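You operate a simulated robot arm through the tools that you are given. There is no shell and no other tool. Be economical: measure what you need, move in short steps, check, and stop when the job is done.

Carry out the task below with a simulated robot arm. There is one attempt and no reset: what you move stays moved.

## Task
Unpack the orange probe from the kit case into the field unit port.
Fine: Open both latches and the lid, and leave them open. Leave the rest and the unit's controls alone.

It is judged by the outcome, as a careful person would: the job done as asked, and still so three seconds after it is handed in. It fails if anything else is knocked over, pushed out of place, dropped, spilled or broken. Lids that push on must go on centred and level and be pressed home; caps that screw on are set level and turned clockwise until they are tight.

## Robot
A 6-joint arm with a two-finger parallel gripper on a trunk, on a base that drives. Base frame: it is fixed to the floor where the robot stands at the start and does not move with it; the origin is under the middle of the robot, x ahead of it, y to its left, z up. Readings come in m, rad, newtons and seconds.
With the tool pointing down near the work surface it reaches from about 0.36 to 0.82 m from the robot's upright axis, wherever it stands. Its first joint turns from -2.897 to 2.897 rad. Places, roughly: field unit dial [0.2, -0.9, 1.3]; field unit port [0, -1, 1.3]; field unit switch [0.3, -0.8, 1.4]; green latch of the kit case [0.5, 0.1, 0.8]; kit case lid [0.7, 0.1, 0.9]; test button of the field unit [0.1, -0.9, 1.3]; tile key of the base unit [-0.1, -1.1, 0.8]; yellow latch of the kit case [0.7, -0.1, 0.8]. Payload 3.91 kg.
Tool frame: the origin (TCP) lies between the finger pads and is the grasp point; the fingertips stand 0.03 m ahead of it; z points along the fingers, y is the line along which they close. Largest opening 0.11 m; finger width 0.02, thickness 0.01; the body of the gripper, 0.048 by 0.112 m, starts 0.055 m behind the TCP.
Orientation is that of the tool frame in the base frame, as a unit quaternion [w, x, y, z]. With the fingers straight down and closing along the base's y, the tool's x points along the base's -x, its y along +y and its z along -z.

## Interface
- The arm moves only by the tool drive_tool. Its argument "increments" is a list of rows, each a list of 2 entries, a list of its own where there are three numbers: the shift along the base's x, y, z in m, then the turn, a rotation vector about the base's x, y, z in rad. In form: [[[tx, ty, tz], [wx, wy, wz]], ...]. A call has 1 to 20 rows; each row is the pose to reach, as a shift and turn from the pose commanded when the call began. "gripper" is the closure, from 0 (fully open) to 1 (shut), set as the call begins (left out, the last holds). Each row takes 0.2 s and may step no farther than 0.05 m and 0.15 rad from the row before; otherwise, or with a gripper value out of range, the whole call is refused. Where a pose cannot be reached the arm comes as near as it can. A force on the tool above 70 N (or 10 N above the force at the start of the call, whichever is more), or a blocked arm, ends the call early, and 0.2 s more pass. The fingers move at their own pace (about 0.045 m/s each) and stop on an object; they squeeze with about 37 N. The grip force told is the motor's: it shows also when the fingers shut on nothing. Time passes only in rows, and 0.2 s behind the last, so rows that repeat a pose let the fingers close. It gives the time, the measured TCP pose, the force on the tool (base axes), the opening and the grip force at its end, in the units of the frame above (readings bear some noise), with the torque about the TCP (base axes, N m) and any sound that the robot's microphone picked up.
- Cameras (640 x 400 px; columns grow to the right, rows downward): "scene" is now at [-0.0101, 0.0986, 1.5729]; the picture's right is [-0.63, -0.78, 0.00], its down [-0.48, 0.39, -0.79] and it looks along [0.61, -0.49, -0.62] (base axes); focal length 214 px, centre (320, 200). "wrist" rides on the gripper at [0.077, 0.007, -0.115] in the tool frame; the picture's right is [-0.09, 1.00, 0.00], its down [-0.80, -0.07, -0.59] and it looks along [-0.59, -0.05, 0.80] (tool axes); focal length 270 px, centre (320, 200). There is no depth. A picture from a camera that has moved, and an enlarged one, comes with that camera's place and axes in the base frame and with its lens.
- grab_frame(camera): a new picture of that camera. No time passes.
- raise_lower(by): slides the trunk up (or, below 0, down) by that many m; the arm and the scene camera ride with it, the base frame stays. It gives what a move gives, with no picture.
- roll_base(legs): drives the robot by 1 to 6 legs, each [ahead, turn to the left] in m and rad, along the robot's own axes; the way and the turn of a leg run together, so that a leg with both is an arc; at most 1.5 m and 3.142 rad a leg. The arm and the cameras ride along, it lands a little off, and it stops where it bumps. It gives what a move gives.
- pan_tilt(pan, tilt): turns the head with the scene camera to pan (to the left, within 2.705 rad either way) and tilt (down, from -0.506 to 1.204), counted from straight ahead of the robot. It gives what a move gives.
- close_up(camera, box): a new picture of the part [left, top, right, bottom] of that camera's present view, enlarged. No time passes.
- sign_off(): hands the job in; it is judged then, once.

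Work in short steps. Places have to be worked out from the pictures, the camera data and where the tool is seen: move nearer, look again, correct. Check each grasp and each placing, and mend what went wrong. You have 120 turns and 82 pictures in all, those below and enlarged ones among them. Open the gripper and draw the arm clear of the work before you hand the job in, unless the task says otherwise; then end with one line.

The tools are called after "Call:" by a JSON object that holds its "api" and its "payload". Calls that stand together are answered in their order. drive_tool: Moves the arm, as the interface text tells. Its arguments: {"type":"object","properties":{"increments":{"type":"array"},"gripper":{"type":"number"}},"required":["increments"]} The other tools are called the same way: raise_lower (by) slides the trunk up or down; roll_base (legs) drives the base; pan_tilt (pan, tilt) turns the head that bears the scene camera; grab_frame (camera) takes a picture; close_up (camera, box) takes an enlarged picture of a part of a camera's view; sign_off () hands the job in.

At the start:

```text
clock: 0.0
eef_pos: [0.4279, -0.0018, 1.472]
orientation: [0.0, -0.005, 1.0, 0.0]
ft_force: [-0.5, 0.2, 0.3]
ft_torque: [0.01, 0.01, -0.01]
finger_gap: 0.1102
finger_force: 0.1
trunk travel left (down, up): [-0.525, 0.085]
robot x, y, heading: [-0.0047, 0.0041, -0.0]
head pan, tilt: [-0.675, 0.665]
```

scene: 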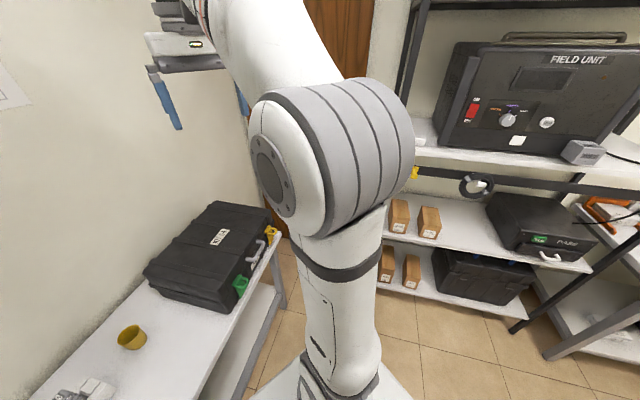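
wrist: 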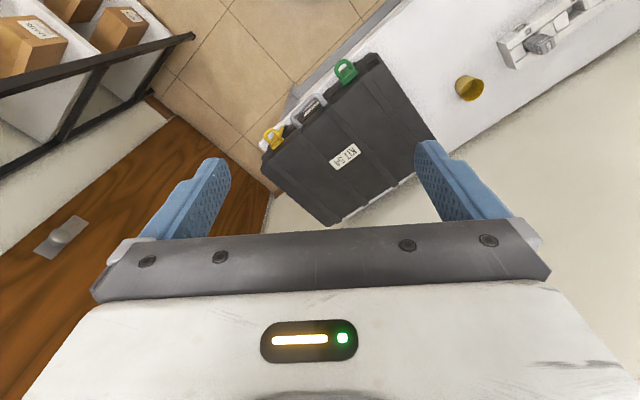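

I'll look at the case and field unit enlarged to locate the latches and port.

Call:
{"api": "close_up", "payload": {"camera": "wrist", "box": [240, 40, 460, 240]}}

Call:
{"api": "close_up", "payload": {"camera": "scene", "box": [120, 180, 300, 320]}}

Call:
{"api": "close_up", "payload": {"camera": "scene", "box": [420, 30, 640, 180]}}

```text
2.00 times, centred on (350, 140) of wrist
camera zoom: at [0.3517, 0.0042, 1.5861], right [0.08, 1.0, 0.0], down [0.8, -0.06, 0.59], along [0.59, -0.05, -0.8], focal length 541 px, centre (260, 320)
```

zoom: 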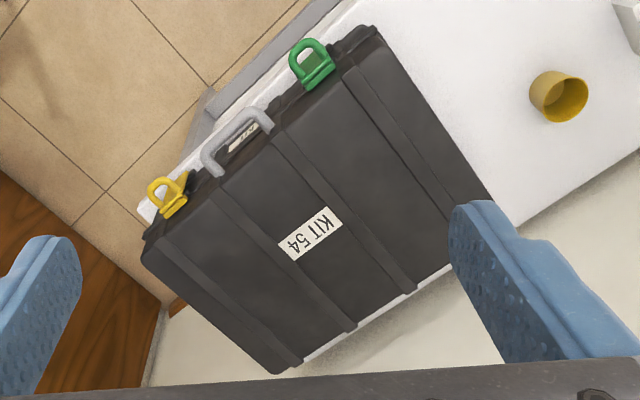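

```text
2.86 times, centred on (210, 250) of scene
camera zoom: at [-0.0101, 0.0986, 1.5729], right [-0.63, -0.78, 0.0], down [-0.48, 0.39, -0.79], along [0.61, -0.49, -0.62], focal length 613 px, centre (634, 57)
```

zoom: 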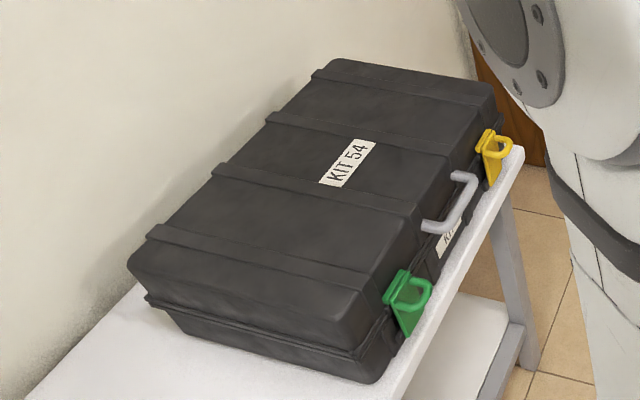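

```text
2.67 times, centred on (530, 105) of scene
camera zoom: at [-0.0101, 0.0986, 1.5729], right [-0.63, -0.78, 0.0], down [-0.48, 0.39, -0.79], along [0.61, -0.49, -0.62], focal length 572 px, centre (-240, 453)
```

zoom: 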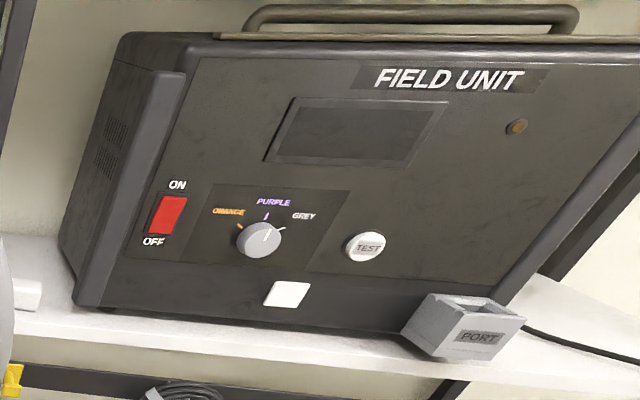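

The case front faces about (-0.79,-0.61) (latches near (0.50,0.055) and (0.66,-0.158)). I lower the trunk and turn the tool to face the front of the case for a closer look.

Call:
{"api": "raise_lower", "payload": {"by": -0.35}}

Call:
{"api": "drive_tool", "payload": {"increments": [[[0, -0.04, 0], [0, 0, 0.13]], [[0, -0.08, 0], [0, 0, 0.26]], [[0, -0.12, 0], [0, 0, 0.39]], [[0, -0.15, 0], [0, 0, 0.52]], [[-0.01, -0.17, 0], [0, 0, 0.653]], [[-0.01, -0.17, 0], [0, 0, 0.653]]]}}

Call:
{"api": "grab_frame", "payload": {"camera": "wrist"}}

```text
clock: 3.4
eef_pos: [0.4273, -0.0014, 1.1211]
orientation: [0.001, -0.006, 1.0, 0.0]
ft_force: [0.1, -0.7, -0.4]
ft_torque: [-0.01, 0.0, 0.0]
finger_gap: 0.1101
finger_force: 0.1
trunk travel left (down, up): [-0.175, 0.435]
robot x, y, heading: [-0.0014, 0.0038, -0.004]
head pan, tilt: [-0.675, 0.665]
```

```text
clock: 4.8
eef_pos: [0.4168, -0.1708, 1.1196]
orientation: [0.0, -0.326, 0.945, 0.0]
ft_force: [1.4, 0.3, 0.1]
ft_torque: [-0.01, -0.02, -0.03]
finger_gap: 0.1098
finger_force: 0.1
trunk travel left (down, up): [-0.175, 0.435]
robot x, y, heading: [-0.0003, 0.004, -0.006]
head pan, tilt: [-0.675, 0.665]
```

```text
76 pictures are left
camera wrist: at [0.3533, -0.2127, 1.2359], right [-0.54, 0.84, 0.0], down [0.67, 0.44, 0.59], along [0.5, 0.32, -0.8], focal length 270 px, centre (320, 200)
```

wrist: 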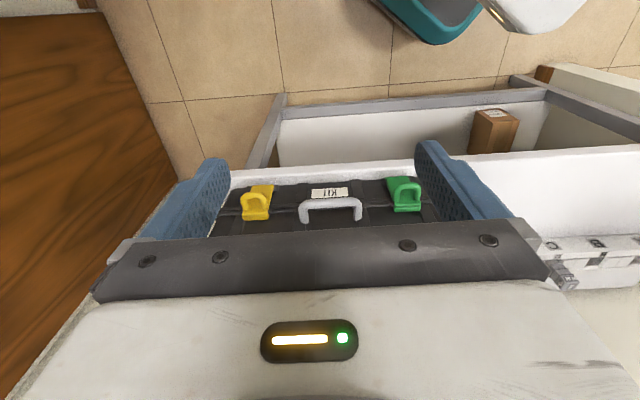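

The front face with both latches is visible; enlarge to understand the mechanism.

Call:
{"api": "close_up", "payload": {"camera": "wrist", "box": [220, 160, 440, 240]}}

Call:
{"api": "close_up", "payload": {"camera": "scene", "box": [130, 80, 350, 230]}}

```text
2.91 times, centred on (330, 200) of wrist
camera zoom: at [0.3533, -0.2127, 1.2359], right [-0.54, 0.84, 0.0], down [0.67, 0.44, 0.59], along [0.5, 0.32, -0.8], focal length 786 px, centre (291, 200)
```

zoom: 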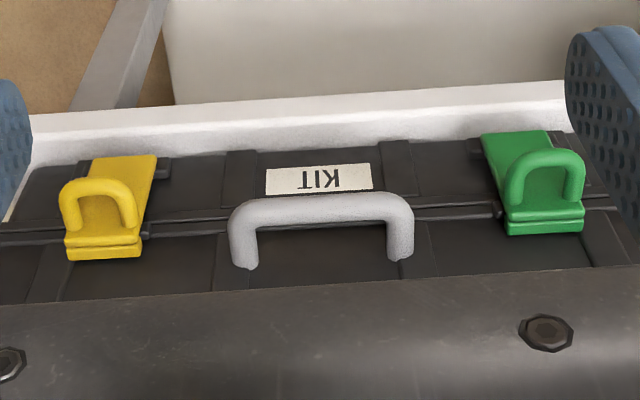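

```text
2.67 times, centred on (240, 155) of scene
camera zoom: at [-0.0102, 0.0985, 1.2229], right [-0.63, -0.78, 0.0], down [-0.48, 0.39, -0.79], along [0.61, -0.49, -0.62], focal length 572 px, centre (533, 320)
```

zoom: 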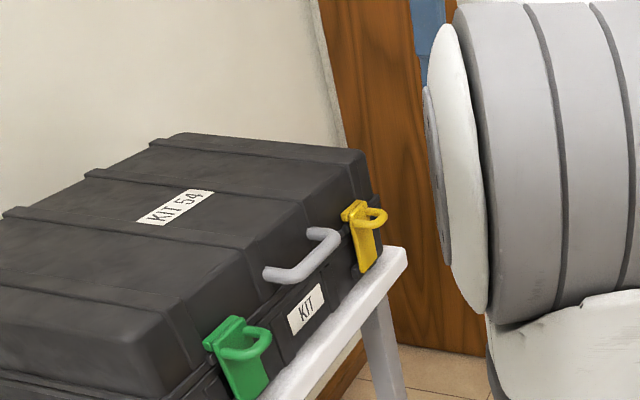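

Both latches are plates hinged at the bottom with a pull loop near the top: yellow loop apex ≈(0.625,-0.166,0.875), green ≈(0.478,0.033,0.87). I'll tilt the tool 0.5 rad inward (body leaning away from the lid) and go to a pre-grasp at the yellow loop.

Call:
{"api": "drive_tool", "payload": {"increments": [[[0.035, -0.004, -0.03], [0.059, -0.08, 0]], [[0.07, -0.008, -0.06], [0.119, -0.16, 0]], [[0.105, -0.012, -0.09], [0.178, -0.24, 0]], [[0.14, -0.016, -0.12], [0.237, -0.32, 0]], [[0.174, -0.02, -0.147], [0.297, -0.402, 0]], [[0.174, -0.02, -0.147], [0.297, -0.402, 0]]], "gripper": 0.3}}

Call:
{"api": "grab_frame", "payload": {"camera": "wrist"}}

Call:
{"api": "grab_frame", "payload": {"camera": "scene"}}

```text
clock: 6.2
eef_pos: [0.5889, -0.1897, 0.9739]
orientation: [0.236, -0.315, 0.916, 0.074]
ft_force: [0.2, 0.3, 0.1]
ft_torque: [0.02, 0.02, -0.01]
finger_gap: 0.0769
finger_force: 0.2
trunk travel left (down, up): [-0.175, 0.435]
robot x, y, heading: [-0.0002, 0.0031, -0.006]
head pan, tilt: [-0.675, 0.665]
```

```text
73 pictures are left
camera wrist: at [0.4896, -0.2596, 1.0375], right [-0.55, 0.84, 0.03], down [0.37, 0.21, 0.91], along [0.75, 0.51, -0.42], focal length 270 px, centre (320, 200)
```

wrist: 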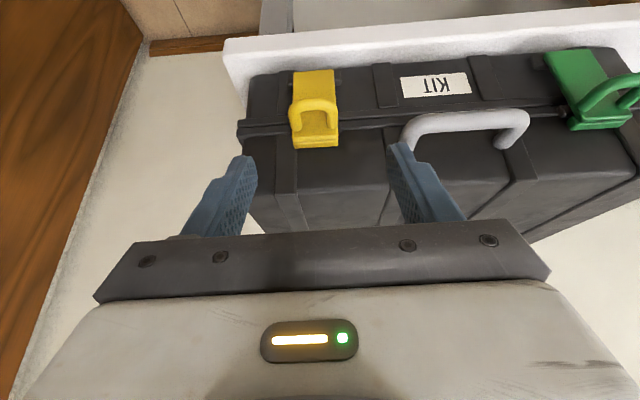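

```text
72 pictures are left
camera scene: at [-0.0098, 0.0984, 1.2229], right [-0.63, -0.78, 0.0], down [-0.48, 0.39, -0.79], along [0.61, -0.49, -0.62], focal length 214 px, centre (320, 200)
```

scene: 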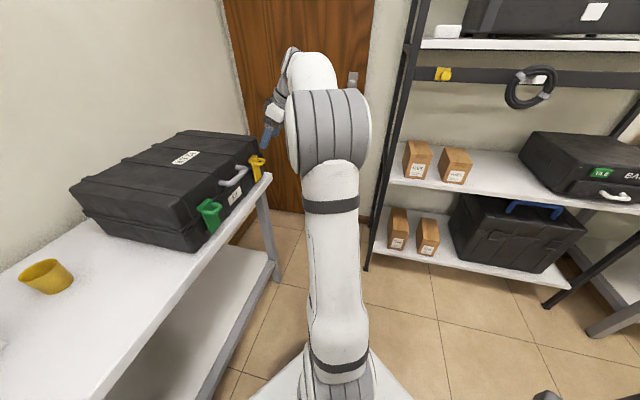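

Estimates agree. I move in so the fingertips straddle the yellow loop's legs, then close.

Call:
{"api": "drive_tool", "payload": {"increments": [[[0.014, 0.009, -0.03], [0, 0, 0]], [[0.028, 0.019, -0.06], [0, 0, 0]], [[0.041, 0.028, -0.09], [0, 0, 0]], [[0.041, 0.028, -0.09], [0, 0, 0]]]}}

Call:
{"api": "grab_frame", "payload": {"camera": "wrist"}}

Call:
{"api": "close_up", "payload": {"camera": "scene", "box": [180, 80, 340, 240]}}

```text
clock: 7.2
eef_pos: [0.6305, -0.1646, 0.8834]
orientation: [0.235, -0.316, 0.916, 0.075]
ft_force: [0.2, 0.3, 0.4]
ft_torque: [-0.01, 0.0, 0.01]
finger_gap: 0.077
finger_force: 0.1
trunk travel left (down, up): [-0.175, 0.435]
robot x, y, heading: [0.0002, 0.0066, -0.0]
head pan, tilt: [-0.675, 0.665]
```

```text
71 pictures are left
camera wrist: at [0.5303, -0.2333, 0.9472], right [-0.55, 0.83, 0.03], down [0.37, 0.21, 0.91], along [0.75, 0.51, -0.42], focal length 270 px, centre (320, 200)
```

wrist: 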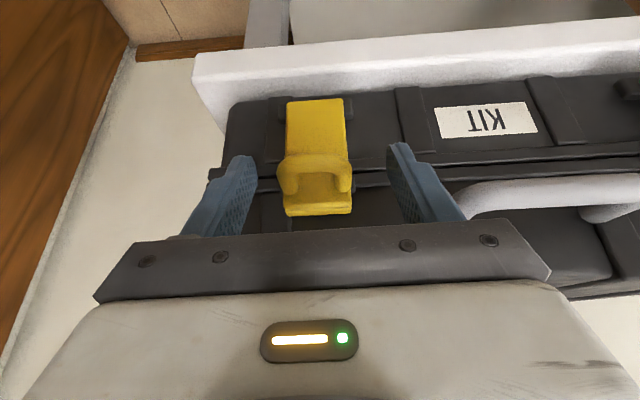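

```text
2.50 times, centred on (260, 160) of scene
camera zoom: at [-0.0098, 0.0985, 1.2229], right [-0.63, -0.78, 0.0], down [-0.48, 0.39, -0.79], along [0.61, -0.49, -0.62], focal length 536 px, centre (470, 300)
```

zoom: 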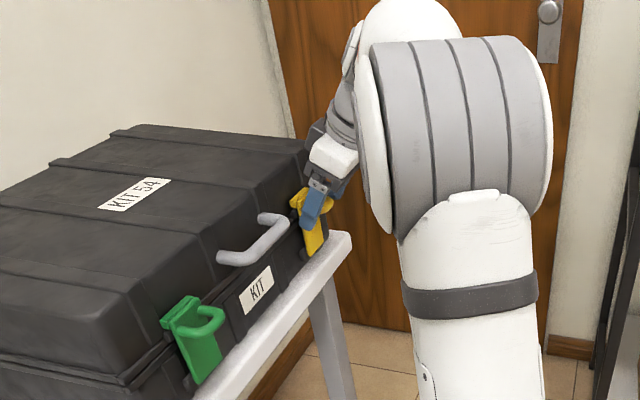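

The loop sits between the fingertips; close on it.

Call:
{"api": "drive_tool", "payload": {"increments": [[[0, 0, 0], [0, 0, 0]], [[0, 0, 0], [0, 0, 0]], [[0, 0, 0], [0, 0, 0]], [[0, 0, 0], [0, 0, 0]]], "gripper": 1.0}}

Call:
{"api": "close_up", "payload": {"camera": "wrist", "box": [220, 90, 460, 240]}}

```text
clock: 8.2
eef_pos: [0.6326, -0.1669, 0.883]
orientation: [0.237, -0.314, 0.917, 0.073]
ft_force: [23.9, -25.3, 5.6]
ft_torque: [-0.13, -0.81, -0.52]
finger_gap: 0.0434
finger_force: 45.1
trunk travel left (down, up): [-0.175, 0.435]
robot x, y, heading: [-0.0016, 0.0047, 0.001]
head pan, tilt: [-0.675, 0.665]
```

```text
2.67 times, centred on (340, 165) of wrist
camera zoom: at [0.5319, -0.2362, 0.947], right [-0.55, 0.84, 0.03], down [0.36, 0.21, 0.91], along [0.75, 0.51, -0.42], focal length 721 px, centre (267, 293)
```

zoom: 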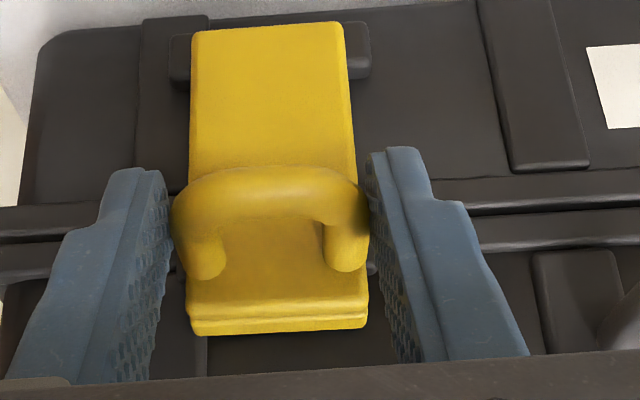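

Grip confirmed on the loop (0.043 m). Pull it outward along an arc about the hinge at the plate's foot, with a small lateral correction.

Call:
{"api": "drive_tool", "payload": {"increments": [[[0.002, -0.0024, 0], [0, 0, 0]], [[-0.0044, -0.0072, -0.003], [0, 0, 0]], [[-0.0104, -0.0115, -0.0073], [0, 0, 0]], [[-0.0155, -0.015, -0.0125], [0, 0, 0]], [[-0.0205, -0.019, -0.018], [0, 0, 0]], [[-0.0205, -0.019, -0.018], [0, 0, 0]]]}}

Call:
{"api": "grab_frame", "payload": {"camera": "wrist"}}

```text
clock: 9.6
eef_pos: [0.6125, -0.1832, 0.8667]
orientation: [0.236, -0.316, 0.916, 0.073]
ft_force: [12.5, -9.0, 19.7]
ft_torque: [0.71, -1.46, -0.1]
finger_gap: 0.0428
finger_force: 44.9
trunk travel left (down, up): [-0.175, 0.435]
robot x, y, heading: [-0.0033, 0.0042, -0.001]
head pan, tilt: [-0.675, 0.665]
```

```text
68 pictures are left
camera wrist: at [0.5118, -0.2525, 0.9304], right [-0.55, 0.84, 0.03], down [0.36, 0.21, 0.91], along [0.75, 0.51, -0.42], focal length 270 px, centre (320, 200)
```

wrist: 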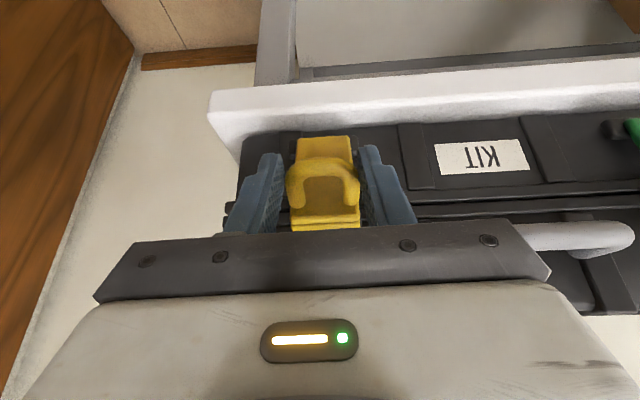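

The latch is swinging open; continue the arc with some tool tilt.

Call:
{"api": "drive_tool", "payload": {"increments": [[[-0.0045, -0.0035, -0.007], [0.045, -0.06, 0]], [[-0.009, -0.0065, -0.014], [0.09, -0.12, 0]], [[-0.0125, -0.0085, -0.022], [0.135, -0.18, 0]], [[-0.014, -0.01, -0.03], [0.178, -0.241, 0]], [[-0.015, -0.011, -0.038], [0.178, -0.241, 0]], [[-0.016, -0.012, -0.046], [0.178, -0.241, 0]], [[-0.016, -0.012, -0.046], [0.178, -0.241, 0]]]}}

Call:
{"api": "grab_frame", "payload": {"camera": "wrist"}}

Call:
{"api": "close_up", "payload": {"camera": "scene", "box": [180, 80, 340, 240]}}

```text
clock: 11.2
eef_pos: [0.5956, -0.1963, 0.8209]
orientation: [0.373, -0.298, 0.871, 0.117]
ft_force: [-5.4, -29.0, 18.3]
ft_torque: [0.59, -1.0, -0.48]
finger_gap: 0.0428
finger_force: 44.7
trunk travel left (down, up): [-0.175, 0.435]
robot x, y, heading: [-0.0035, 0.002, -0.002]
head pan, tilt: [-0.675, 0.665]
```

```text
67 pictures are left
camera wrist: at [0.4841, -0.2734, 0.8456], right [-0.56, 0.83, 0.04], down [0.13, 0.04, 0.99], along [0.82, 0.56, -0.13], focal length 270 px, centre (320, 200)
```

wrist: 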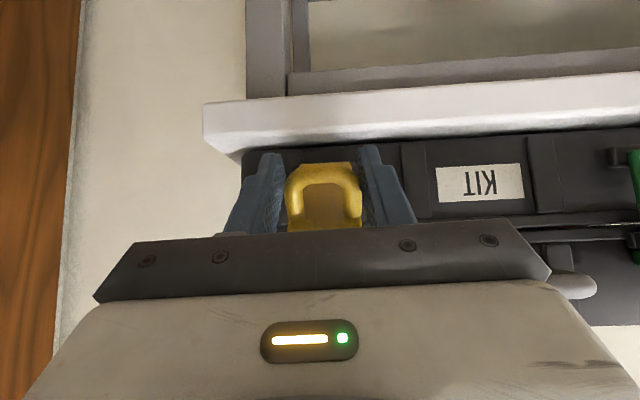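

```text
2.50 times, centred on (260, 160) of scene
camera zoom: at [-0.0123, 0.0964, 1.2231], right [-0.63, -0.78, 0.0], down [-0.48, 0.39, -0.79], along [0.61, -0.49, -0.62], focal length 536 px, centre (470, 300)
```

zoom: 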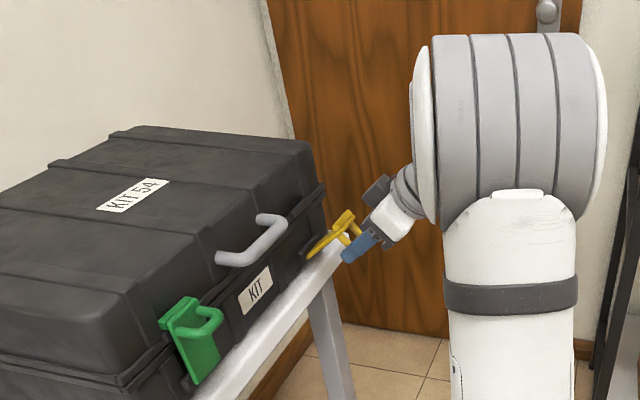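

The latch is around 65–70° open. Pull it a bit further down, then release and see whether it stays.

Call:
{"api": "drive_tool", "payload": {"increments": [[[0, 0, -0.008], [0, 0, 0]], [[0.001, 0.0005, -0.016], [0, 0, 0]], [[0.003, 0.002, -0.025], [0, 0, 0]], [[0.003, 0.002, -0.025], [0, 0, 0]]]}}

Call:
{"api": "drive_tool", "payload": {"increments": [[[0, 0, 0], [0, 0, 0]], [[0, 0, 0], [0, 0, 0]], [[-0.025, -0.018, 0.02], [0, 0, 0]], [[-0.055, -0.04, 0.045], [0, 0, 0]], [[-0.085, -0.063, 0.07], [0, 0, 0]], [[-0.085, -0.063, 0.07], [0, 0, 0]]], "gripper": 0.3}}

Call:
{"api": "grab_frame", "payload": {"camera": "wrist"}}

```text
clock: 12.2
eef_pos: [0.5967, -0.1944, 0.794]
orientation: [0.372, -0.298, 0.871, 0.117]
ft_force: [-14.2, -35.2, 10.8]
ft_torque: [0.43, -0.78, -0.46]
finger_gap: 0.0433
finger_force: 45.3
trunk travel left (down, up): [-0.175, 0.435]
robot x, y, heading: [-0.0022, 0.0004, -0.004]
head pan, tilt: [-0.675, 0.665]
```

```text
clock: 13.6
eef_pos: [0.5139, -0.2562, 0.8653]
orientation: [0.371, -0.3, 0.871, 0.117]
ft_force: [-0.5, 0.0, 0.4]
ft_torque: [0.01, -0.03, 0.04]
finger_gap: 0.0769
finger_force: 0.0
trunk travel left (down, up): [-0.175, 0.435]
robot x, y, heading: [-0.0018, 0.0016, -0.0]
head pan, tilt: [-0.675, 0.665]
```

```text
65 pictures are left
camera wrist: at [0.4025, -0.3335, 0.8898], right [-0.56, 0.83, 0.04], down [0.14, 0.04, 0.99], along [0.82, 0.56, -0.14], focal length 270 px, centre (320, 200)
```

wrist: 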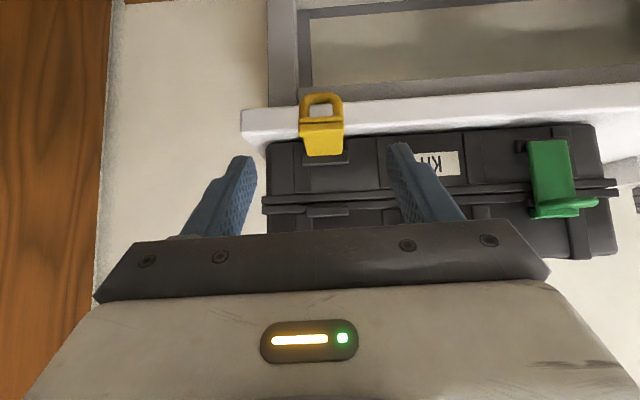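

Yellow latch hangs fully open. Now the same for the green: move to its pre-grasp with tilt back at 0.5 rad.

Call:
{"api": "drive_tool", "payload": {"increments": [[[-0.01, 0.03, 0.025], [-0.03, 0.04, 0]], [[-0.02, 0.07, 0.05], [-0.06, 0.08, 0]], [[-0.03, 0.11, 0.07], [-0.09, 0.12, 0]], [[-0.04, 0.15, 0.09], [-0.12, 0.16, 0]], [[-0.05, 0.19, 0.11], [-0.15, 0.2, 0]], [[-0.065, 0.225, 0.121], [-0.178, 0.241, 0]], [[-0.073, 0.253, 0.121], [-0.178, 0.241, 0]], [[-0.073, 0.253, 0.121], [-0.178, 0.241, 0]]]}}

Call:
{"api": "grab_frame", "payload": {"camera": "wrist"}}

```text
clock: 15.4
eef_pos: [0.4422, -0.0031, 0.9858]
orientation: [0.236, -0.315, 0.916, 0.075]
ft_force: [0.7, -0.4, 0.8]
ft_torque: [0.03, 0.05, 0.01]
finger_gap: 0.0768
finger_force: 0.1
trunk travel left (down, up): [-0.175, 0.435]
robot x, y, heading: [0.0001, 0.0053, -0.001]
head pan, tilt: [-0.675, 0.665]
```

```text
64 pictures are left
camera wrist: at [0.3407, -0.072, 1.0496], right [-0.55, 0.83, 0.03], down [0.37, 0.21, 0.91], along [0.75, 0.51, -0.42], focal length 270 px, centre (320, 200)
```

wrist: 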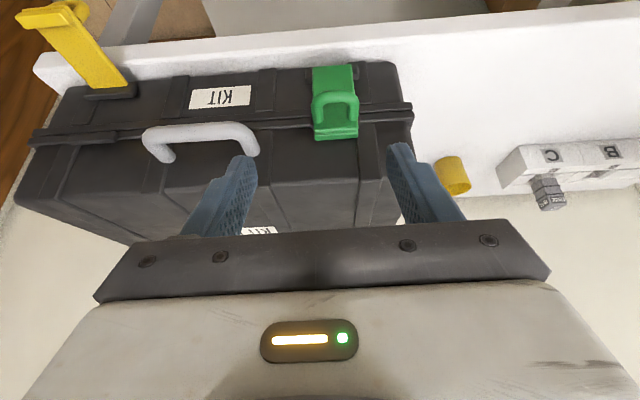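

Green loop apex re-estimated at (0.476,0.038,0.872); move in with slight correction and close.

Call:
{"api": "drive_tool", "payload": {"increments": [[[0.014, 0.013, -0.035], [0, 0, 0]], [[0.028, 0.026, -0.07], [0, 0, 0]], [[0.041, 0.039, -0.105], [0, 0, 0]], [[0.041, 0.039, -0.105], [0, 0, 0]]]}}

Call:
{"api": "grab_frame", "payload": {"camera": "wrist"}}

```text
clock: 16.4
eef_pos: [0.4826, 0.0369, 0.8773]
orientation: [0.235, -0.315, 0.917, 0.074]
ft_force: [-0.1, -0.4, -0.1]
ft_torque: [-0.02, 0.02, 0.02]
finger_gap: 0.0772
finger_force: 0.0
trunk travel left (down, up): [-0.175, 0.435]
robot x, y, heading: [-0.0039, -0.0001, -0.002]
head pan, tilt: [-0.675, 0.665]
```

```text
63 pictures are left
camera wrist: at [0.3823, -0.0329, 0.9419], right [-0.55, 0.83, 0.03], down [0.37, 0.21, 0.91], along [0.75, 0.51, -0.42], focal length 270 px, centre (320, 200)
```

wrist: 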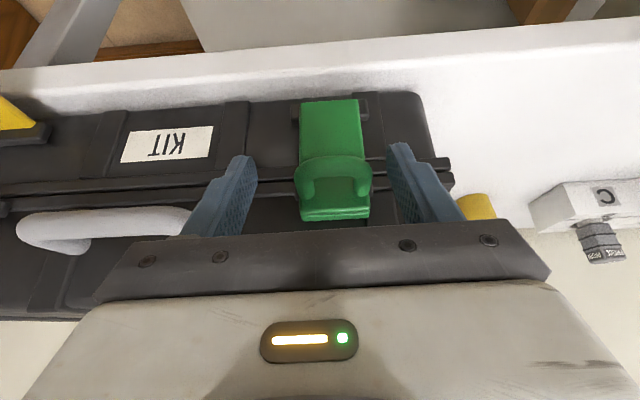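

Loop is a few mm toward the right finger; shift 6 mm and close.

Call:
{"api": "drive_tool", "payload": {"increments": [[[-0.0035, 0.005, 0.002], [0, 0, 0]], [[-0.0035, 0.005, 0.002], [0, 0, 0]]]}}

Call:
{"api": "drive_tool", "payload": {"increments": [[[0, 0, 0], [0, 0, 0]], [[0, 0, 0], [0, 0, 0]], [[0, 0, 0], [0, 0, 0]], [[0, 0, 0], [0, 0, 0]]], "gripper": 1.0}}

Call:
{"api": "drive_tool", "payload": {"increments": [[[-0.0064, -0.0048, -0.003], [0, 0, 0]], [[-0.0124, -0.0091, -0.0073], [0, 0, 0]], [[-0.0175, -0.0126, -0.0125], [0, 0, 0]], [[-0.0225, -0.0166, -0.018], [0, 0, 0]], [[-0.0225, -0.0166, -0.018], [0, 0, 0]]]}}

Call:
{"api": "grab_frame", "payload": {"camera": "wrist"}}

```text
clock: 17.0
eef_pos: [0.4787, 0.0418, 0.8818]
orientation: [0.236, -0.314, 0.916, 0.074]
ft_force: [0.4, -0.3, 0.0]
ft_torque: [0.01, 0.02, 0.0]
finger_gap: 0.0769
finger_force: 0.0
trunk travel left (down, up): [-0.175, 0.435]
robot x, y, heading: [-0.0014, 0.0015, -0.002]
head pan, tilt: [-0.675, 0.665]
```

```text
clock: 18.0
eef_pos: [0.4793, 0.0411, 0.8821]
orientation: [0.236, -0.315, 0.916, 0.074]
ft_force: [-3.4, 6.4, -0.2]
ft_torque: [0.31, 0.13, 0.27]
finger_gap: 0.0434
finger_force: 44.9
trunk travel left (down, up): [-0.175, 0.435]
robot x, y, heading: [-0.003, 0.0022, -0.002]
head pan, tilt: [-0.675, 0.665]
```

```text
clock: 19.2
eef_pos: [0.4563, 0.0237, 0.8665]
orientation: [0.238, -0.315, 0.916, 0.073]
ft_force: [9.5, -1.7, 16.6]
ft_torque: [0.78, -1.39, -0.02]
finger_gap: 0.0431
finger_force: 45.3
trunk travel left (down, up): [-0.175, 0.435]
robot x, y, heading: [-0.0021, 0.002, -0.001]
head pan, tilt: [-0.675, 0.665]
```

```text
62 pictures are left
camera wrist: at [0.355, -0.045, 0.9306], right [-0.55, 0.84, 0.03], down [0.36, 0.21, 0.91], along [0.75, 0.51, -0.42], focal length 270 px, centre (320, 200)
```

wrist: 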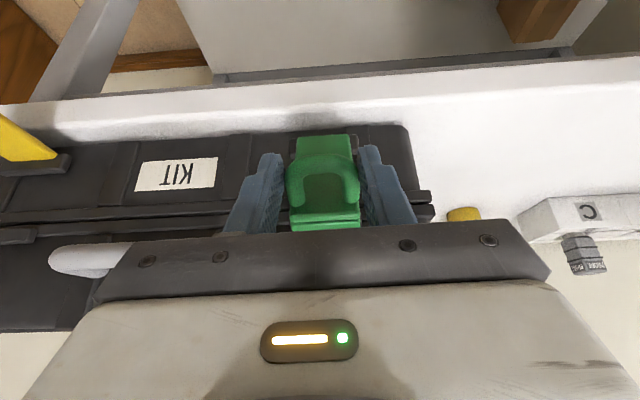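

Same behaviour as the yellow one; continue the same arc, then release and back off.

Call:
{"api": "drive_tool", "payload": {"increments": [[[-0.0045, -0.0035, -0.007], [0.045, -0.06, 0]], [[-0.009, -0.0065, -0.014], [0.09, -0.12, 0]], [[-0.0125, -0.0085, -0.022], [0.135, -0.18, 0]], [[-0.014, -0.01, -0.03], [0.178, -0.241, 0]], [[-0.015, -0.011, -0.038], [0.178, -0.241, 0]], [[-0.016, -0.012, -0.046], [0.178, -0.241, 0]], [[-0.015, -0.0115, -0.058], [0.178, -0.241, 0]], [[-0.013, -0.01, -0.071], [0.178, -0.241, 0]], [[-0.013, -0.01, -0.071], [0.178, -0.241, 0]]]}}

Call:
{"api": "drive_tool", "payload": {"increments": [[[0, 0, 0], [0, 0, 0]], [[0, 0, 0], [0, 0, 0]], [[-0.025, -0.018, 0.02], [0, 0, 0]], [[-0.05, -0.037, 0.045], [0, 0, 0]], [[-0.07, -0.052, 0.085], [0, 0, 0]], [[-0.07, -0.052, 0.085], [0, 0, 0]]], "gripper": 0.3}}

Call:
{"api": "grab_frame", "payload": {"camera": "wrist"}}

```text
clock: 21.2
eef_pos: [0.4414, 0.0127, 0.7916]
orientation: [0.371, -0.3, 0.871, 0.118]
ft_force: [-23.0, -27.5, 2.9]
ft_torque: [0.21, -0.23, -0.26]
finger_gap: 0.0429
finger_force: 45.0
trunk travel left (down, up): [-0.175, 0.435]
robot x, y, heading: [-0.0031, 0.0042, 0.004]
head pan, tilt: [-0.675, 0.665]
```

```text
clock: 22.6
eef_pos: [0.3746, -0.036, 0.8777]
orientation: [0.369, -0.297, 0.872, 0.12]
ft_force: [0.2, -0.5, -0.1]
ft_torque: [0.01, -0.05, 0.0]
finger_gap: 0.0771
finger_force: 0.1
trunk travel left (down, up): [-0.175, 0.435]
robot x, y, heading: [-0.001, 0.0036, -0.002]
head pan, tilt: [-0.675, 0.665]
```

```text
61 pictures are left
camera wrist: at [0.2642, -0.1132, 0.9027], right [-0.56, 0.83, 0.05], down [0.14, 0.03, 0.99], along [0.82, 0.56, -0.14], focal length 270 px, centre (320, 200)
```

wrist: 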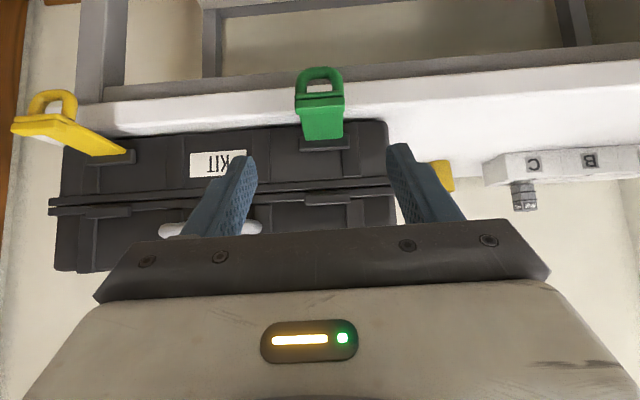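

Both latches are open. To lift the lid I'll grip the grey handle (≈(0.57,-0.05,0.885)) with fingers above/below, so roll the tool 90° and tilt towards horizontal while staying clear in front.

Call:
{"api": "drive_tool", "payload": {"increments": [[[0, 0, 0.01], [0.083, 0.061, -0.1]], [[0, 0, 0.02], [0.165, 0.122, -0.199]], [[0, -0.005, 0.03], [0.247, 0.183, -0.299]], [[0, -0.01, 0.03], [0.329, 0.243, -0.398]], [[0, -0.02, 0.03], [0.412, 0.304, -0.498]], [[0, -0.03, 0.03], [0.494, 0.365, -0.597]], [[0, -0.04, 0.03], [0.576, 0.426, -0.697]], [[0, -0.05, 0.03], [0.659, 0.487, -0.797]], [[0, -0.06, 0.03], [0.741, 0.548, -0.896]], [[0, -0.07, 0.03], [0.823, 0.608, -0.996]], [[0, -0.08, 0.03], [0.906, 0.669, -1.095]], [[0, -0.08, 0.03], [0.906, 0.669, -1.095]]]}}

Call:
{"api": "drive_tool", "payload": {"increments": [[[0, 0, 0], [0.083, -0.113, 0]], [[0, 0, 0], [0.166, -0.225, 0]], [[0, 0, 0], [0.249, -0.338, 0]], [[0, 0, 0], [0.326, -0.442, 0]], [[0, 0, 0], [0.326, -0.442, 0]]]}}

Call:
{"api": "grab_frame", "payload": {"camera": "wrist"}}

Call:
{"api": "grab_frame", "payload": {"camera": "scene"}}

```text
clock: 25.2
eef_pos: [0.3717, -0.116, 0.9086]
orientation: [0.18, 0.404, 0.828, 0.345]
ft_force: [-0.5, 0.4, 0.1]
ft_torque: [0.01, 0.03, 0.02]
finger_gap: 0.0769
finger_force: 0.1
trunk travel left (down, up): [-0.175, 0.435]
robot x, y, heading: [-0.0008, 0.0054, 0.002]
head pan, tilt: [-0.675, 0.665]
```

```text
clock: 26.4
eef_pos: [0.3738, -0.1176, 0.9087]
orientation: [0.289, 0.343, 0.701, 0.555]
ft_force: [-1.4, -0.4, 0.5]
ft_torque: [0.01, 0.04, 0.02]
finger_gap: 0.0768
finger_force: 0.1
trunk travel left (down, up): [-0.175, 0.435]
robot x, y, heading: [-0.0029, 0.0064, 0.002]
head pan, tilt: [-0.675, 0.665]
```

```text
60 pictures are left
camera wrist: at [0.2394, -0.1216, 0.9388], right [0.21, 0.08, 0.97], down [0.0, -1.0, 0.08], along [0.98, -0.02, -0.21], focal length 270 px, centre (320, 200)
```

wrist: 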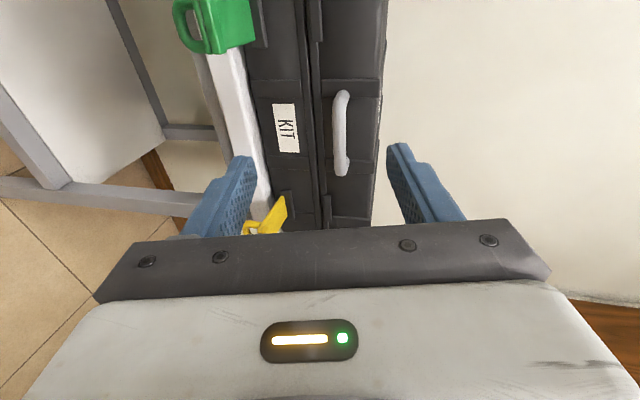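

```text
59 pictures are left
camera scene: at [-0.0101, 0.0985, 1.2229], right [-0.63, -0.78, 0.0], down [-0.48, 0.39, -0.79], along [0.61, -0.49, -0.62], focal length 214 px, centre (320, 200)
```

scene: 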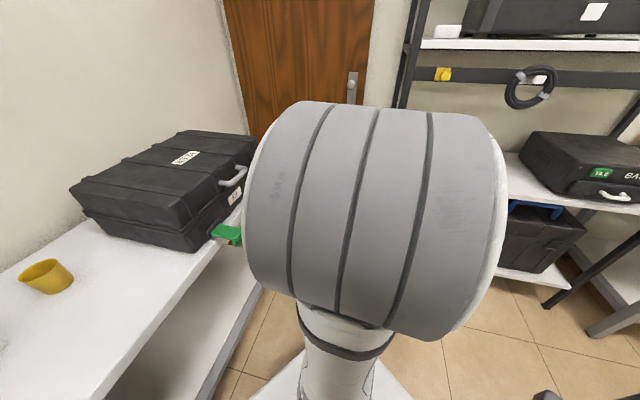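

Handle centre: e≈0.38, z≈0.888, n≈0.43–0.45. Approach with the TCP at n≈0.39 and look.

Call:
{"api": "drive_tool", "payload": {"increments": [[[0.041, 0.011, -0.003], [0, 0, 0]], [[0.082, 0.022, -0.006], [0, 0, 0]], [[0.123, 0.033, -0.009], [0, 0, 0]], [[0.15, 0.04, -0.011], [0, 0, 0]], [[0.15, 0.04, -0.011], [0, 0, 0]]]}}

Call:
{"api": "grab_frame", "payload": {"camera": "wrist"}}

```text
clock: 27.6
eef_pos: [0.5241, -0.0759, 0.8992]
orientation: [0.289, 0.342, 0.702, 0.554]
ft_force: [0.4, -0.9, 0.2]
ft_torque: [-0.01, -0.04, 0.0]
finger_gap: 0.0769
finger_force: 0.1
trunk travel left (down, up): [-0.175, 0.435]
robot x, y, heading: [0.0002, 0.0004, -0.002]
head pan, tilt: [-0.675, 0.665]
```

```text
58 pictures are left
camera wrist: at [0.3895, -0.0806, 0.9291], right [0.21, 0.08, 0.97], down [0.0, -1.0, 0.08], along [0.98, -0.02, -0.21], focal length 270 px, centre (320, 200)
```

wrist: 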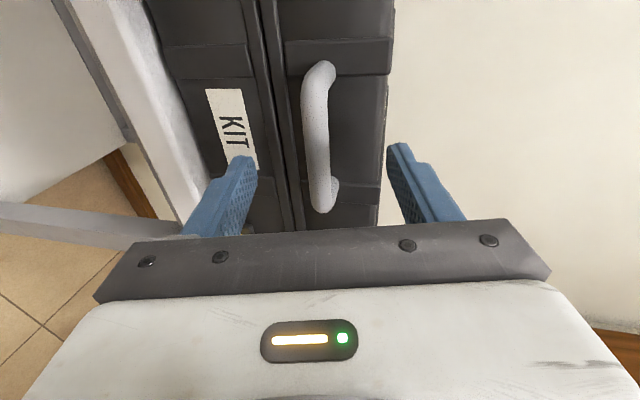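

The bar is between finger levels, ~0.075 m ahead of the TCP. Advance ~0.055 m and close.

Call:
{"api": "drive_tool", "payload": {"increments": [[[0.022, 0.016, -0.0075], [0, 0, 0]], [[0.0434, 0.032, -0.0155], [0, 0, 0]], [[0.0434, 0.032, -0.0155], [0, 0, 0]]]}}

Call:
{"api": "grab_frame", "payload": {"camera": "wrist"}}

```text
clock: 28.4
eef_pos: [0.5606, -0.0507, 0.8892]
orientation: [0.295, 0.341, 0.699, 0.556]
ft_force: [-48.2, -23.4, 9.8]
ft_torque: [1.29, -2.17, 0.9]
finger_gap: 0.0767
finger_force: 0.2
trunk travel left (down, up): [-0.175, 0.435]
robot x, y, heading: [-0.0036, -0.0013, -0.002]
head pan, tilt: [-0.675, 0.665]
stopped in row 3: the force on the tool passed its limit at 72 N (the readings are from after the stop); the commanded pose is now the measured one
```

```text
57 pictures are left
camera wrist: at [0.4253, -0.0539, 0.9186], right [0.2, 0.08, 0.98], down [0.0, -1.0, 0.08], along [0.98, -0.02, -0.2], focal length 270 px, centre (320, 200)
```

wrist: 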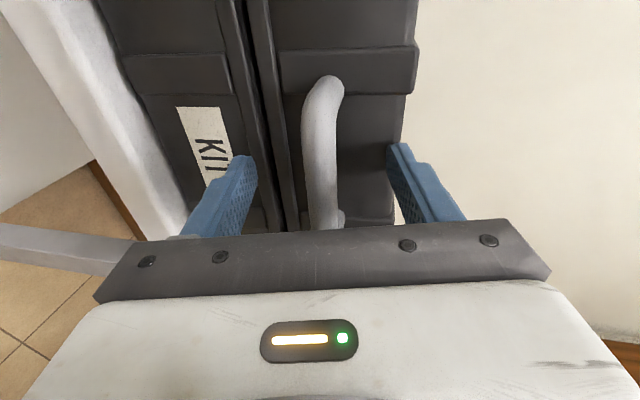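

Fingertips touched the face (n≈0.45), so the bar is at the TCP. Back off 5 mm and close on the bar.

Call:
{"api": "drive_tool", "payload": {"increments": [[[-0.005, -0.004, 0.001], [0, 0, 0]], [[-0.005, -0.004, 0.001], [0, 0, 0]]]}}

Call:
{"api": "drive_tool", "payload": {"increments": [[[0, 0, 0], [0, 0, 0]], [[0, 0, 0], [0, 0, 0]], [[0, 0, 0], [0, 0, 0]], [[0, 0, 0], [0, 0, 0]], [[0, 0, 0], [0, 0, 0]], [[0, 0, 0], [0, 0, 0]]], "gripper": 1.0}}

Call:
{"api": "grab_frame", "payload": {"camera": "wrist"}}

```text
clock: 29.1
eef_pos: [0.5585, -0.0523, 0.8864]
orientation: [0.291, 0.341, 0.7, 0.555]
ft_force: [-18.8, -4.0, 2.9]
ft_torque: [0.28, -0.77, 0.46]
finger_gap: 0.0762
finger_force: 0.0
trunk travel left (down, up): [-0.175, 0.435]
robot x, y, heading: [-0.0029, 0.004, 0.0]
head pan, tilt: [-0.675, 0.665]
```

```text
clock: 30.4
eef_pos: [0.5606, -0.051, 0.8867]
orientation: [0.291, 0.344, 0.7, 0.554]
ft_force: [3.9, 2.5, 5.5]
ft_torque: [0.79, 0.55, -0.2]
finger_gap: 0.016
finger_force: 44.6
trunk travel left (down, up): [-0.175, 0.435]
robot x, y, heading: [-0.0032, 0.0016, -0.003]
head pan, tilt: [-0.675, 0.665]
```

```text
56 pictures are left
camera wrist: at [0.4264, -0.0548, 0.9164], right [0.21, 0.08, 0.97], down [0.0, -1.0, 0.08], along [0.98, -0.02, -0.21], focal length 270 px, centre (320, 200)
```

wrist: 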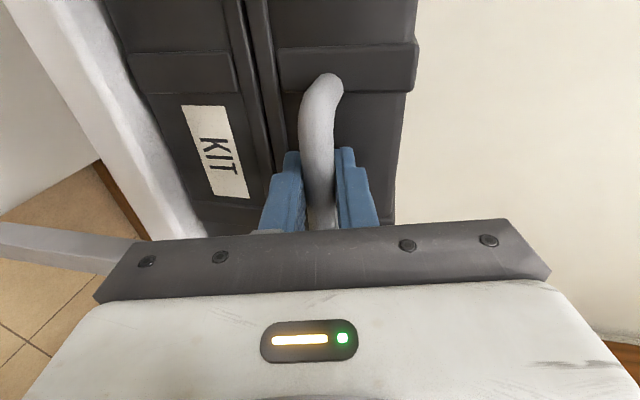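

Handle gripped (16 mm bar). Lift along the hinge arc for the first 20°, turning the tool with the lid.

Call:
{"api": "drive_tool", "payload": {"increments": [[[0.0018, 0.0014, 0.0215], [-0.0415, 0.0561, 0]], [[0.0049, 0.0036, 0.0429], [-0.083, 0.1122, 0]], [[0.0092, 0.0068, 0.064], [-0.1244, 0.1684, 0]], [[0.0146, 0.0108, 0.0845], [-0.1659, 0.2245, 0]], [[0.0211, 0.0156, 0.1047], [-0.2073, 0.2806, 0]], [[0.0211, 0.0156, 0.1047], [-0.2073, 0.2806, 0]]]}}

Call:
{"api": "grab_frame", "payload": {"camera": "scene"}}

Call:
{"api": "grab_frame", "payload": {"camera": "wrist"}}

```text
clock: 31.9
eef_pos: [0.5821, -0.0366, 0.9873]
orientation: [0.224, 0.386, 0.788, 0.424]
ft_force: [13.1, 6.1, -9.6]
ft_torque: [0.4, 0.49, -0.68]
finger_gap: 0.0157
finger_force: 45.3
trunk travel left (down, up): [-0.175, 0.435]
robot x, y, heading: [-0.0008, 0.0043, -0.005]
head pan, tilt: [-0.675, 0.665]
```

```text
55 pictures are left
camera scene: at [-0.0081, 0.0991, 1.2228], right [-0.63, -0.78, 0.0], down [-0.48, 0.39, -0.79], along [0.61, -0.49, -0.62], focal length 214 px, centre (320, 200)
```

scene: 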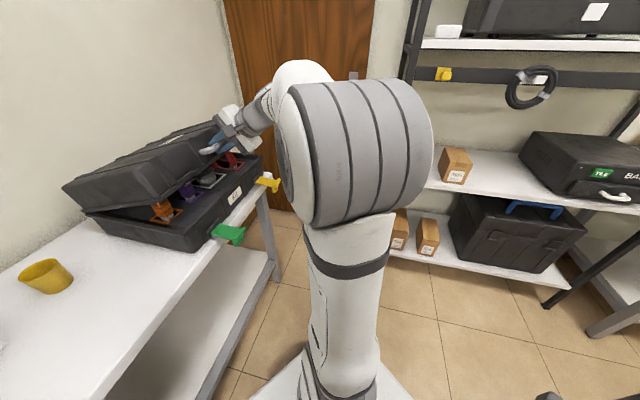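

```text
54 pictures are left
camera wrist: at [0.4615, -0.0286, 1.0536], right [0.47, 0.27, 0.84], down [0.05, -0.96, 0.28], along [0.88, -0.09, -0.46], focal length 270 px, centre (320, 200)
```

wrist: 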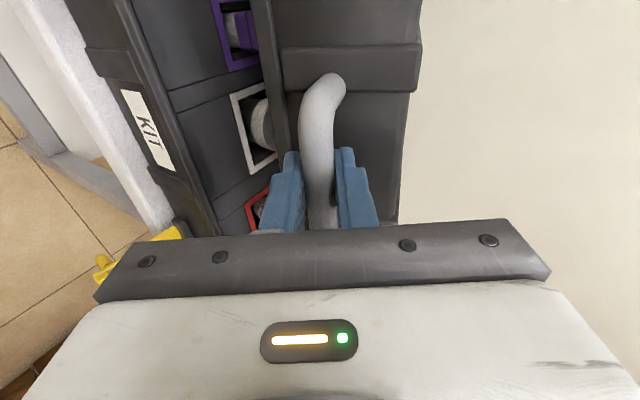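

Lid is rising smoothly. Continue the arc to ~44°.

Call:
{"api": "drive_tool", "payload": {"increments": [[[0.0125, 0.0092, 0.029], [-0.042, 0.056, 0]], [[0.0274, 0.0202, 0.0563], [-0.083, 0.113, 0]], [[0.044, 0.0325, 0.0805], [-0.125, 0.169, 0]], [[0.063, 0.0464, 0.1025], [-0.166, 0.225, 0]], [[0.063, 0.0464, 0.1025], [-0.166, 0.225, 0]]]}}

Call:
{"api": "grab_frame", "payload": {"camera": "scene"}}

```text
clock: 33.0
eef_pos: [0.6448, 0.0123, 1.0957]
orientation: [0.166, 0.41, 0.841, 0.313]
ft_force: [-9.8, 1.2, 4.9]
ft_torque: [0.75, 0.5, -0.51]
finger_gap: 0.0158
finger_force: 45.7
trunk travel left (down, up): [-0.175, 0.435]
robot x, y, heading: [0.0003, 0.0028, -0.006]
head pan, tilt: [-0.675, 0.665]
```

```text
53 pictures are left
camera scene: at [-0.0121, 0.0986, 1.223], right [-0.63, -0.78, 0.0], down [-0.48, 0.39, -0.79], along [0.61, -0.49, -0.62], focal length 214 px, centre (320, 200)
```

scene: 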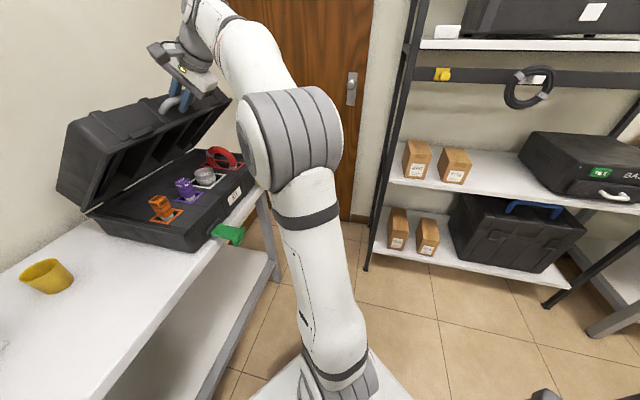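

Lid at ~44°, the orange probe is visible. Continue to ~74°.

Call:
{"api": "drive_tool", "payload": {"increments": [[[0.0203, 0.015, 0.0205], [-0.03, 0.04, 0]], [[0.0423, 0.0312, 0.0382], [-0.06, 0.08, 0]], [[0.0656, 0.0485, 0.0529], [-0.09, 0.12, 0]], [[0.09, 0.0665, 0.0645], [-0.12, 0.16, 0]], [[0.1153, 0.0852, 0.073], [-0.15, 0.2, 0]], [[0.1153, 0.0852, 0.073], [-0.15, 0.2, 0]]]}}

Call:
{"api": "grab_frame", "payload": {"camera": "scene"}}

```text
clock: 34.0
eef_pos: [0.6875, 0.0521, 1.1335]
orientation: [0.143, 0.425, 0.859, 0.246]
ft_force: [0.4, -18.2, 16.3]
ft_torque: [0.31, -0.19, -0.45]
finger_gap: 0.0158
finger_force: 44.6
out of reach, approached as far as the arm can: row 3, 4
trunk travel left (down, up): [-0.175, 0.435]
robot x, y, heading: [-0.0037, 0.0031, -0.003]
head pan, tilt: [-0.675, 0.665]
stopped in row 4: the force on the tool passed its limit at 83 N (the readings are from after the stop); the commanded pose is now the measured one
```

```text
52 pictures are left
camera scene: at [-0.0118, 0.0961, 1.2229], right [-0.63, -0.78, 0.0], down [-0.48, 0.39, -0.79], along [0.61, -0.49, -0.62], focal length 214 px, centre (320, 200)
```

scene: 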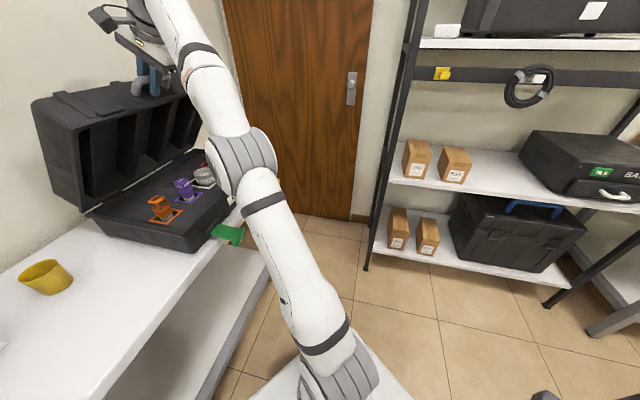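

Reached the arm's extent at ~57°. I'll pivot the tool about the bar back toward horizontal (brings the wrist nearer), then continue.

Call:
{"api": "drive_tool", "payload": {"increments": [[[0, 0, 0], [0.06, -0.08, 0]], [[0, 0, 0], [0.12, -0.16, 0]], [[0, 0, 0], [0.18, -0.24, 0]], [[0, 0, 0], [0.24, -0.32, 0]], [[0, 0, 0], [0.3, -0.4, 0]], [[0, 0, 0], [0.3, -0.4, 0]]]}}

```text
clock: 35.4
eef_pos: [0.6844, 0.0521, 1.137]
orientation: [0.246, 0.383, 0.766, 0.453]
ft_force: [-8.1, -24.9, 33.3]
ft_torque: [0.5, 0.57, -0.73]
finger_gap: 0.0158
finger_force: 44.8
trunk travel left (down, up): [-0.175, 0.435]
robot x, y, heading: [0.0017, -0.0015, -0.001]
head pan, tilt: [-0.675, 0.665]
```

Call:
{"api": "drive_tool", "payload": {"increments": [[[0.012, 0.009, 0.007], [0, 0, 0]], [[0.0237, 0.0175, 0.0136], [0, 0, 0]], [[0.036, 0.0266, 0.0195], [0, 0, 0]], [[0.0485, 0.0358, 0.0242], [0, 0, 0]], [[0.061, 0.045, 0.0285], [0, 0, 0]], [[0.074, 0.0546, 0.0315], [0, 0, 0]], [[0.074, 0.0546, 0.0315], [0, 0, 0]]]}}

Call:
{"api": "grab_frame", "payload": {"camera": "scene"}}

```text
clock: 37.0
eef_pos: [0.7546, 0.1051, 1.1748]
orientation: [0.251, 0.379, 0.766, 0.455]
ft_force: [-1.5, -21.8, 53.9]
ft_torque: [1.01, 0.8, -0.05]
finger_gap: 0.0161
finger_force: 45.0
trunk travel left (down, up): [-0.175, 0.435]
robot x, y, heading: [-0.0036, 0.0037, -0.002]
head pan, tilt: [-0.675, 0.665]
```

```text
51 pictures are left
camera scene: at [-0.016, 0.0947, 1.2234], right [-0.63, -0.78, -0.01], down [-0.48, 0.39, -0.79], along [0.62, -0.49, -0.62], focal length 214 px, centre (320, 200)
```

scene: 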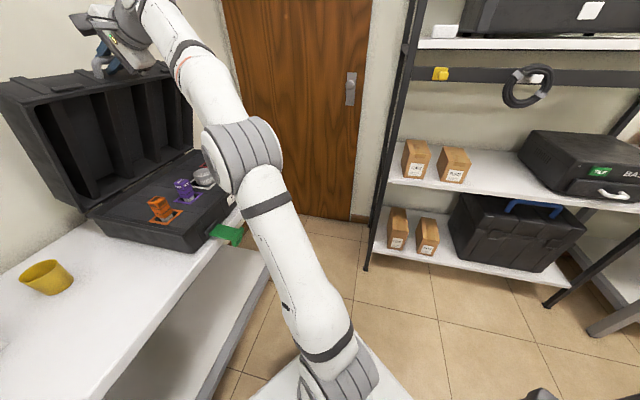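

About 76°. Continue past vertical with a small upward relief.

Call:
{"api": "drive_tool", "payload": {"increments": [[[0.012, 0.009, 0.007], [0.03, -0.04, 0]], [[0.025, 0.019, 0.01], [0.06, -0.08, 0]], [[0.039, 0.029, 0.0105], [0.09, -0.12, 0]], [[0.052, 0.0386, 0.0105], [0.12, -0.16, 0]], [[0.065, 0.048, 0.009], [0.12, -0.16, 0]], [[0.078, 0.0578, 0.007], [0.12, -0.16, 0]], [[0.078, 0.0578, 0.007], [0.12, -0.16, 0]]]}}

Call:
{"api": "grab_frame", "payload": {"camera": "scene"}}

```text
clock: 38.1
eef_pos: [0.8157, 0.1518, 1.1871]
orientation: [0.292, 0.356, 0.711, 0.532]
ft_force: [4.4, -4.0, 14.6]
ft_torque: [0.86, 0.35, -0.45]
finger_gap: 0.0161
finger_force: 44.7
out of reach, approached as far as the arm can: row 5
trunk travel left (down, up): [-0.175, 0.435]
robot x, y, heading: [-0.0008, 0.0065, -0.006]
head pan, tilt: [-0.675, 0.665]
stopped in row 5: the force on the tool passed its limit at 72 N (the readings are from after the stop); the commanded pose is now the measured one
```

```text
50 pictures are left
camera scene: at [-0.0117, 0.0974, 1.2222], right [-0.63, -0.78, 0.0], down [-0.48, 0.39, -0.79], along [0.61, -0.49, -0.62], focal length 214 px, centre (320, 200)
```

scene: 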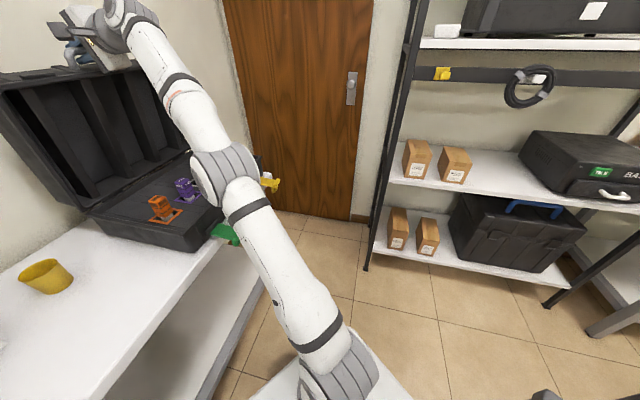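

Lid about vertical, but the arm is at its extent. Nudge the base forward-left so the hand moves ~0.05 m along the opening direction, taking the lid past vertical.

Call:
{"api": "roll_base", "payload": {"legs": [[0.045, 0.036]]}}

Call:
{"api": "grab_frame", "payload": {"camera": "scene"}}

```text
clock: 39.0
eef_pos: [0.8557, 0.1815, 1.1865]
orientation: [0.28, 0.343, 0.718, 0.537]
ft_force: [10.9, -8.2, 29.2]
ft_torque: [0.64, 0.56, -0.23]
finger_gap: 0.0164
finger_force: 44.9
trunk travel left (down, up): [-0.175, 0.435]
robot x, y, heading: [0.0469, 0.0039, 0.031]
head pan, tilt: [-0.675, 0.665]
```

```text
49 pictures are left
camera scene: at [0.031, 0.0956, 1.2232], right [-0.6, -0.8, 0.0], down [-0.49, 0.37, -0.79], along [0.63, -0.47, -0.62], focal length 214 px, centre (320, 200)
```

scene: 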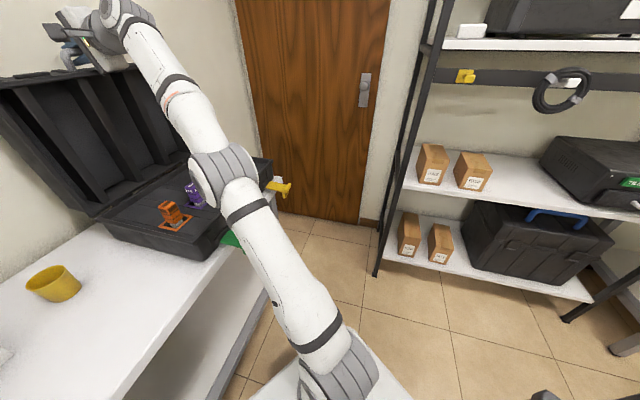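

Around 100° now. A small push with the arm to see whether there's more travel.

Call:
{"api": "drive_tool", "payload": {"increments": [[[0.01, 0.007, 0.002], [0, 0, 0]], [[0.02, 0.015, 0.001], [0, 0, 0]], [[0.02, 0.015, 0.001], [0, 0, 0]]]}}

```text
clock: 39.9
eef_pos: [0.8612, 0.1883, 1.1851]
orientation: [0.289, 0.342, 0.712, 0.541]
ft_force: [24.1, -19.6, 56.4]
ft_torque: [0.81, 0.93, 0.42]
finger_gap: 0.0164
finger_force: 45.3
out of reach, approached as far as the arm can: row 1, 2, 3
trunk travel left (down, up): [-0.175, 0.435]
robot x, y, heading: [0.0482, 0.0054, 0.026]
head pan, tilt: [-0.675, 0.665]
```

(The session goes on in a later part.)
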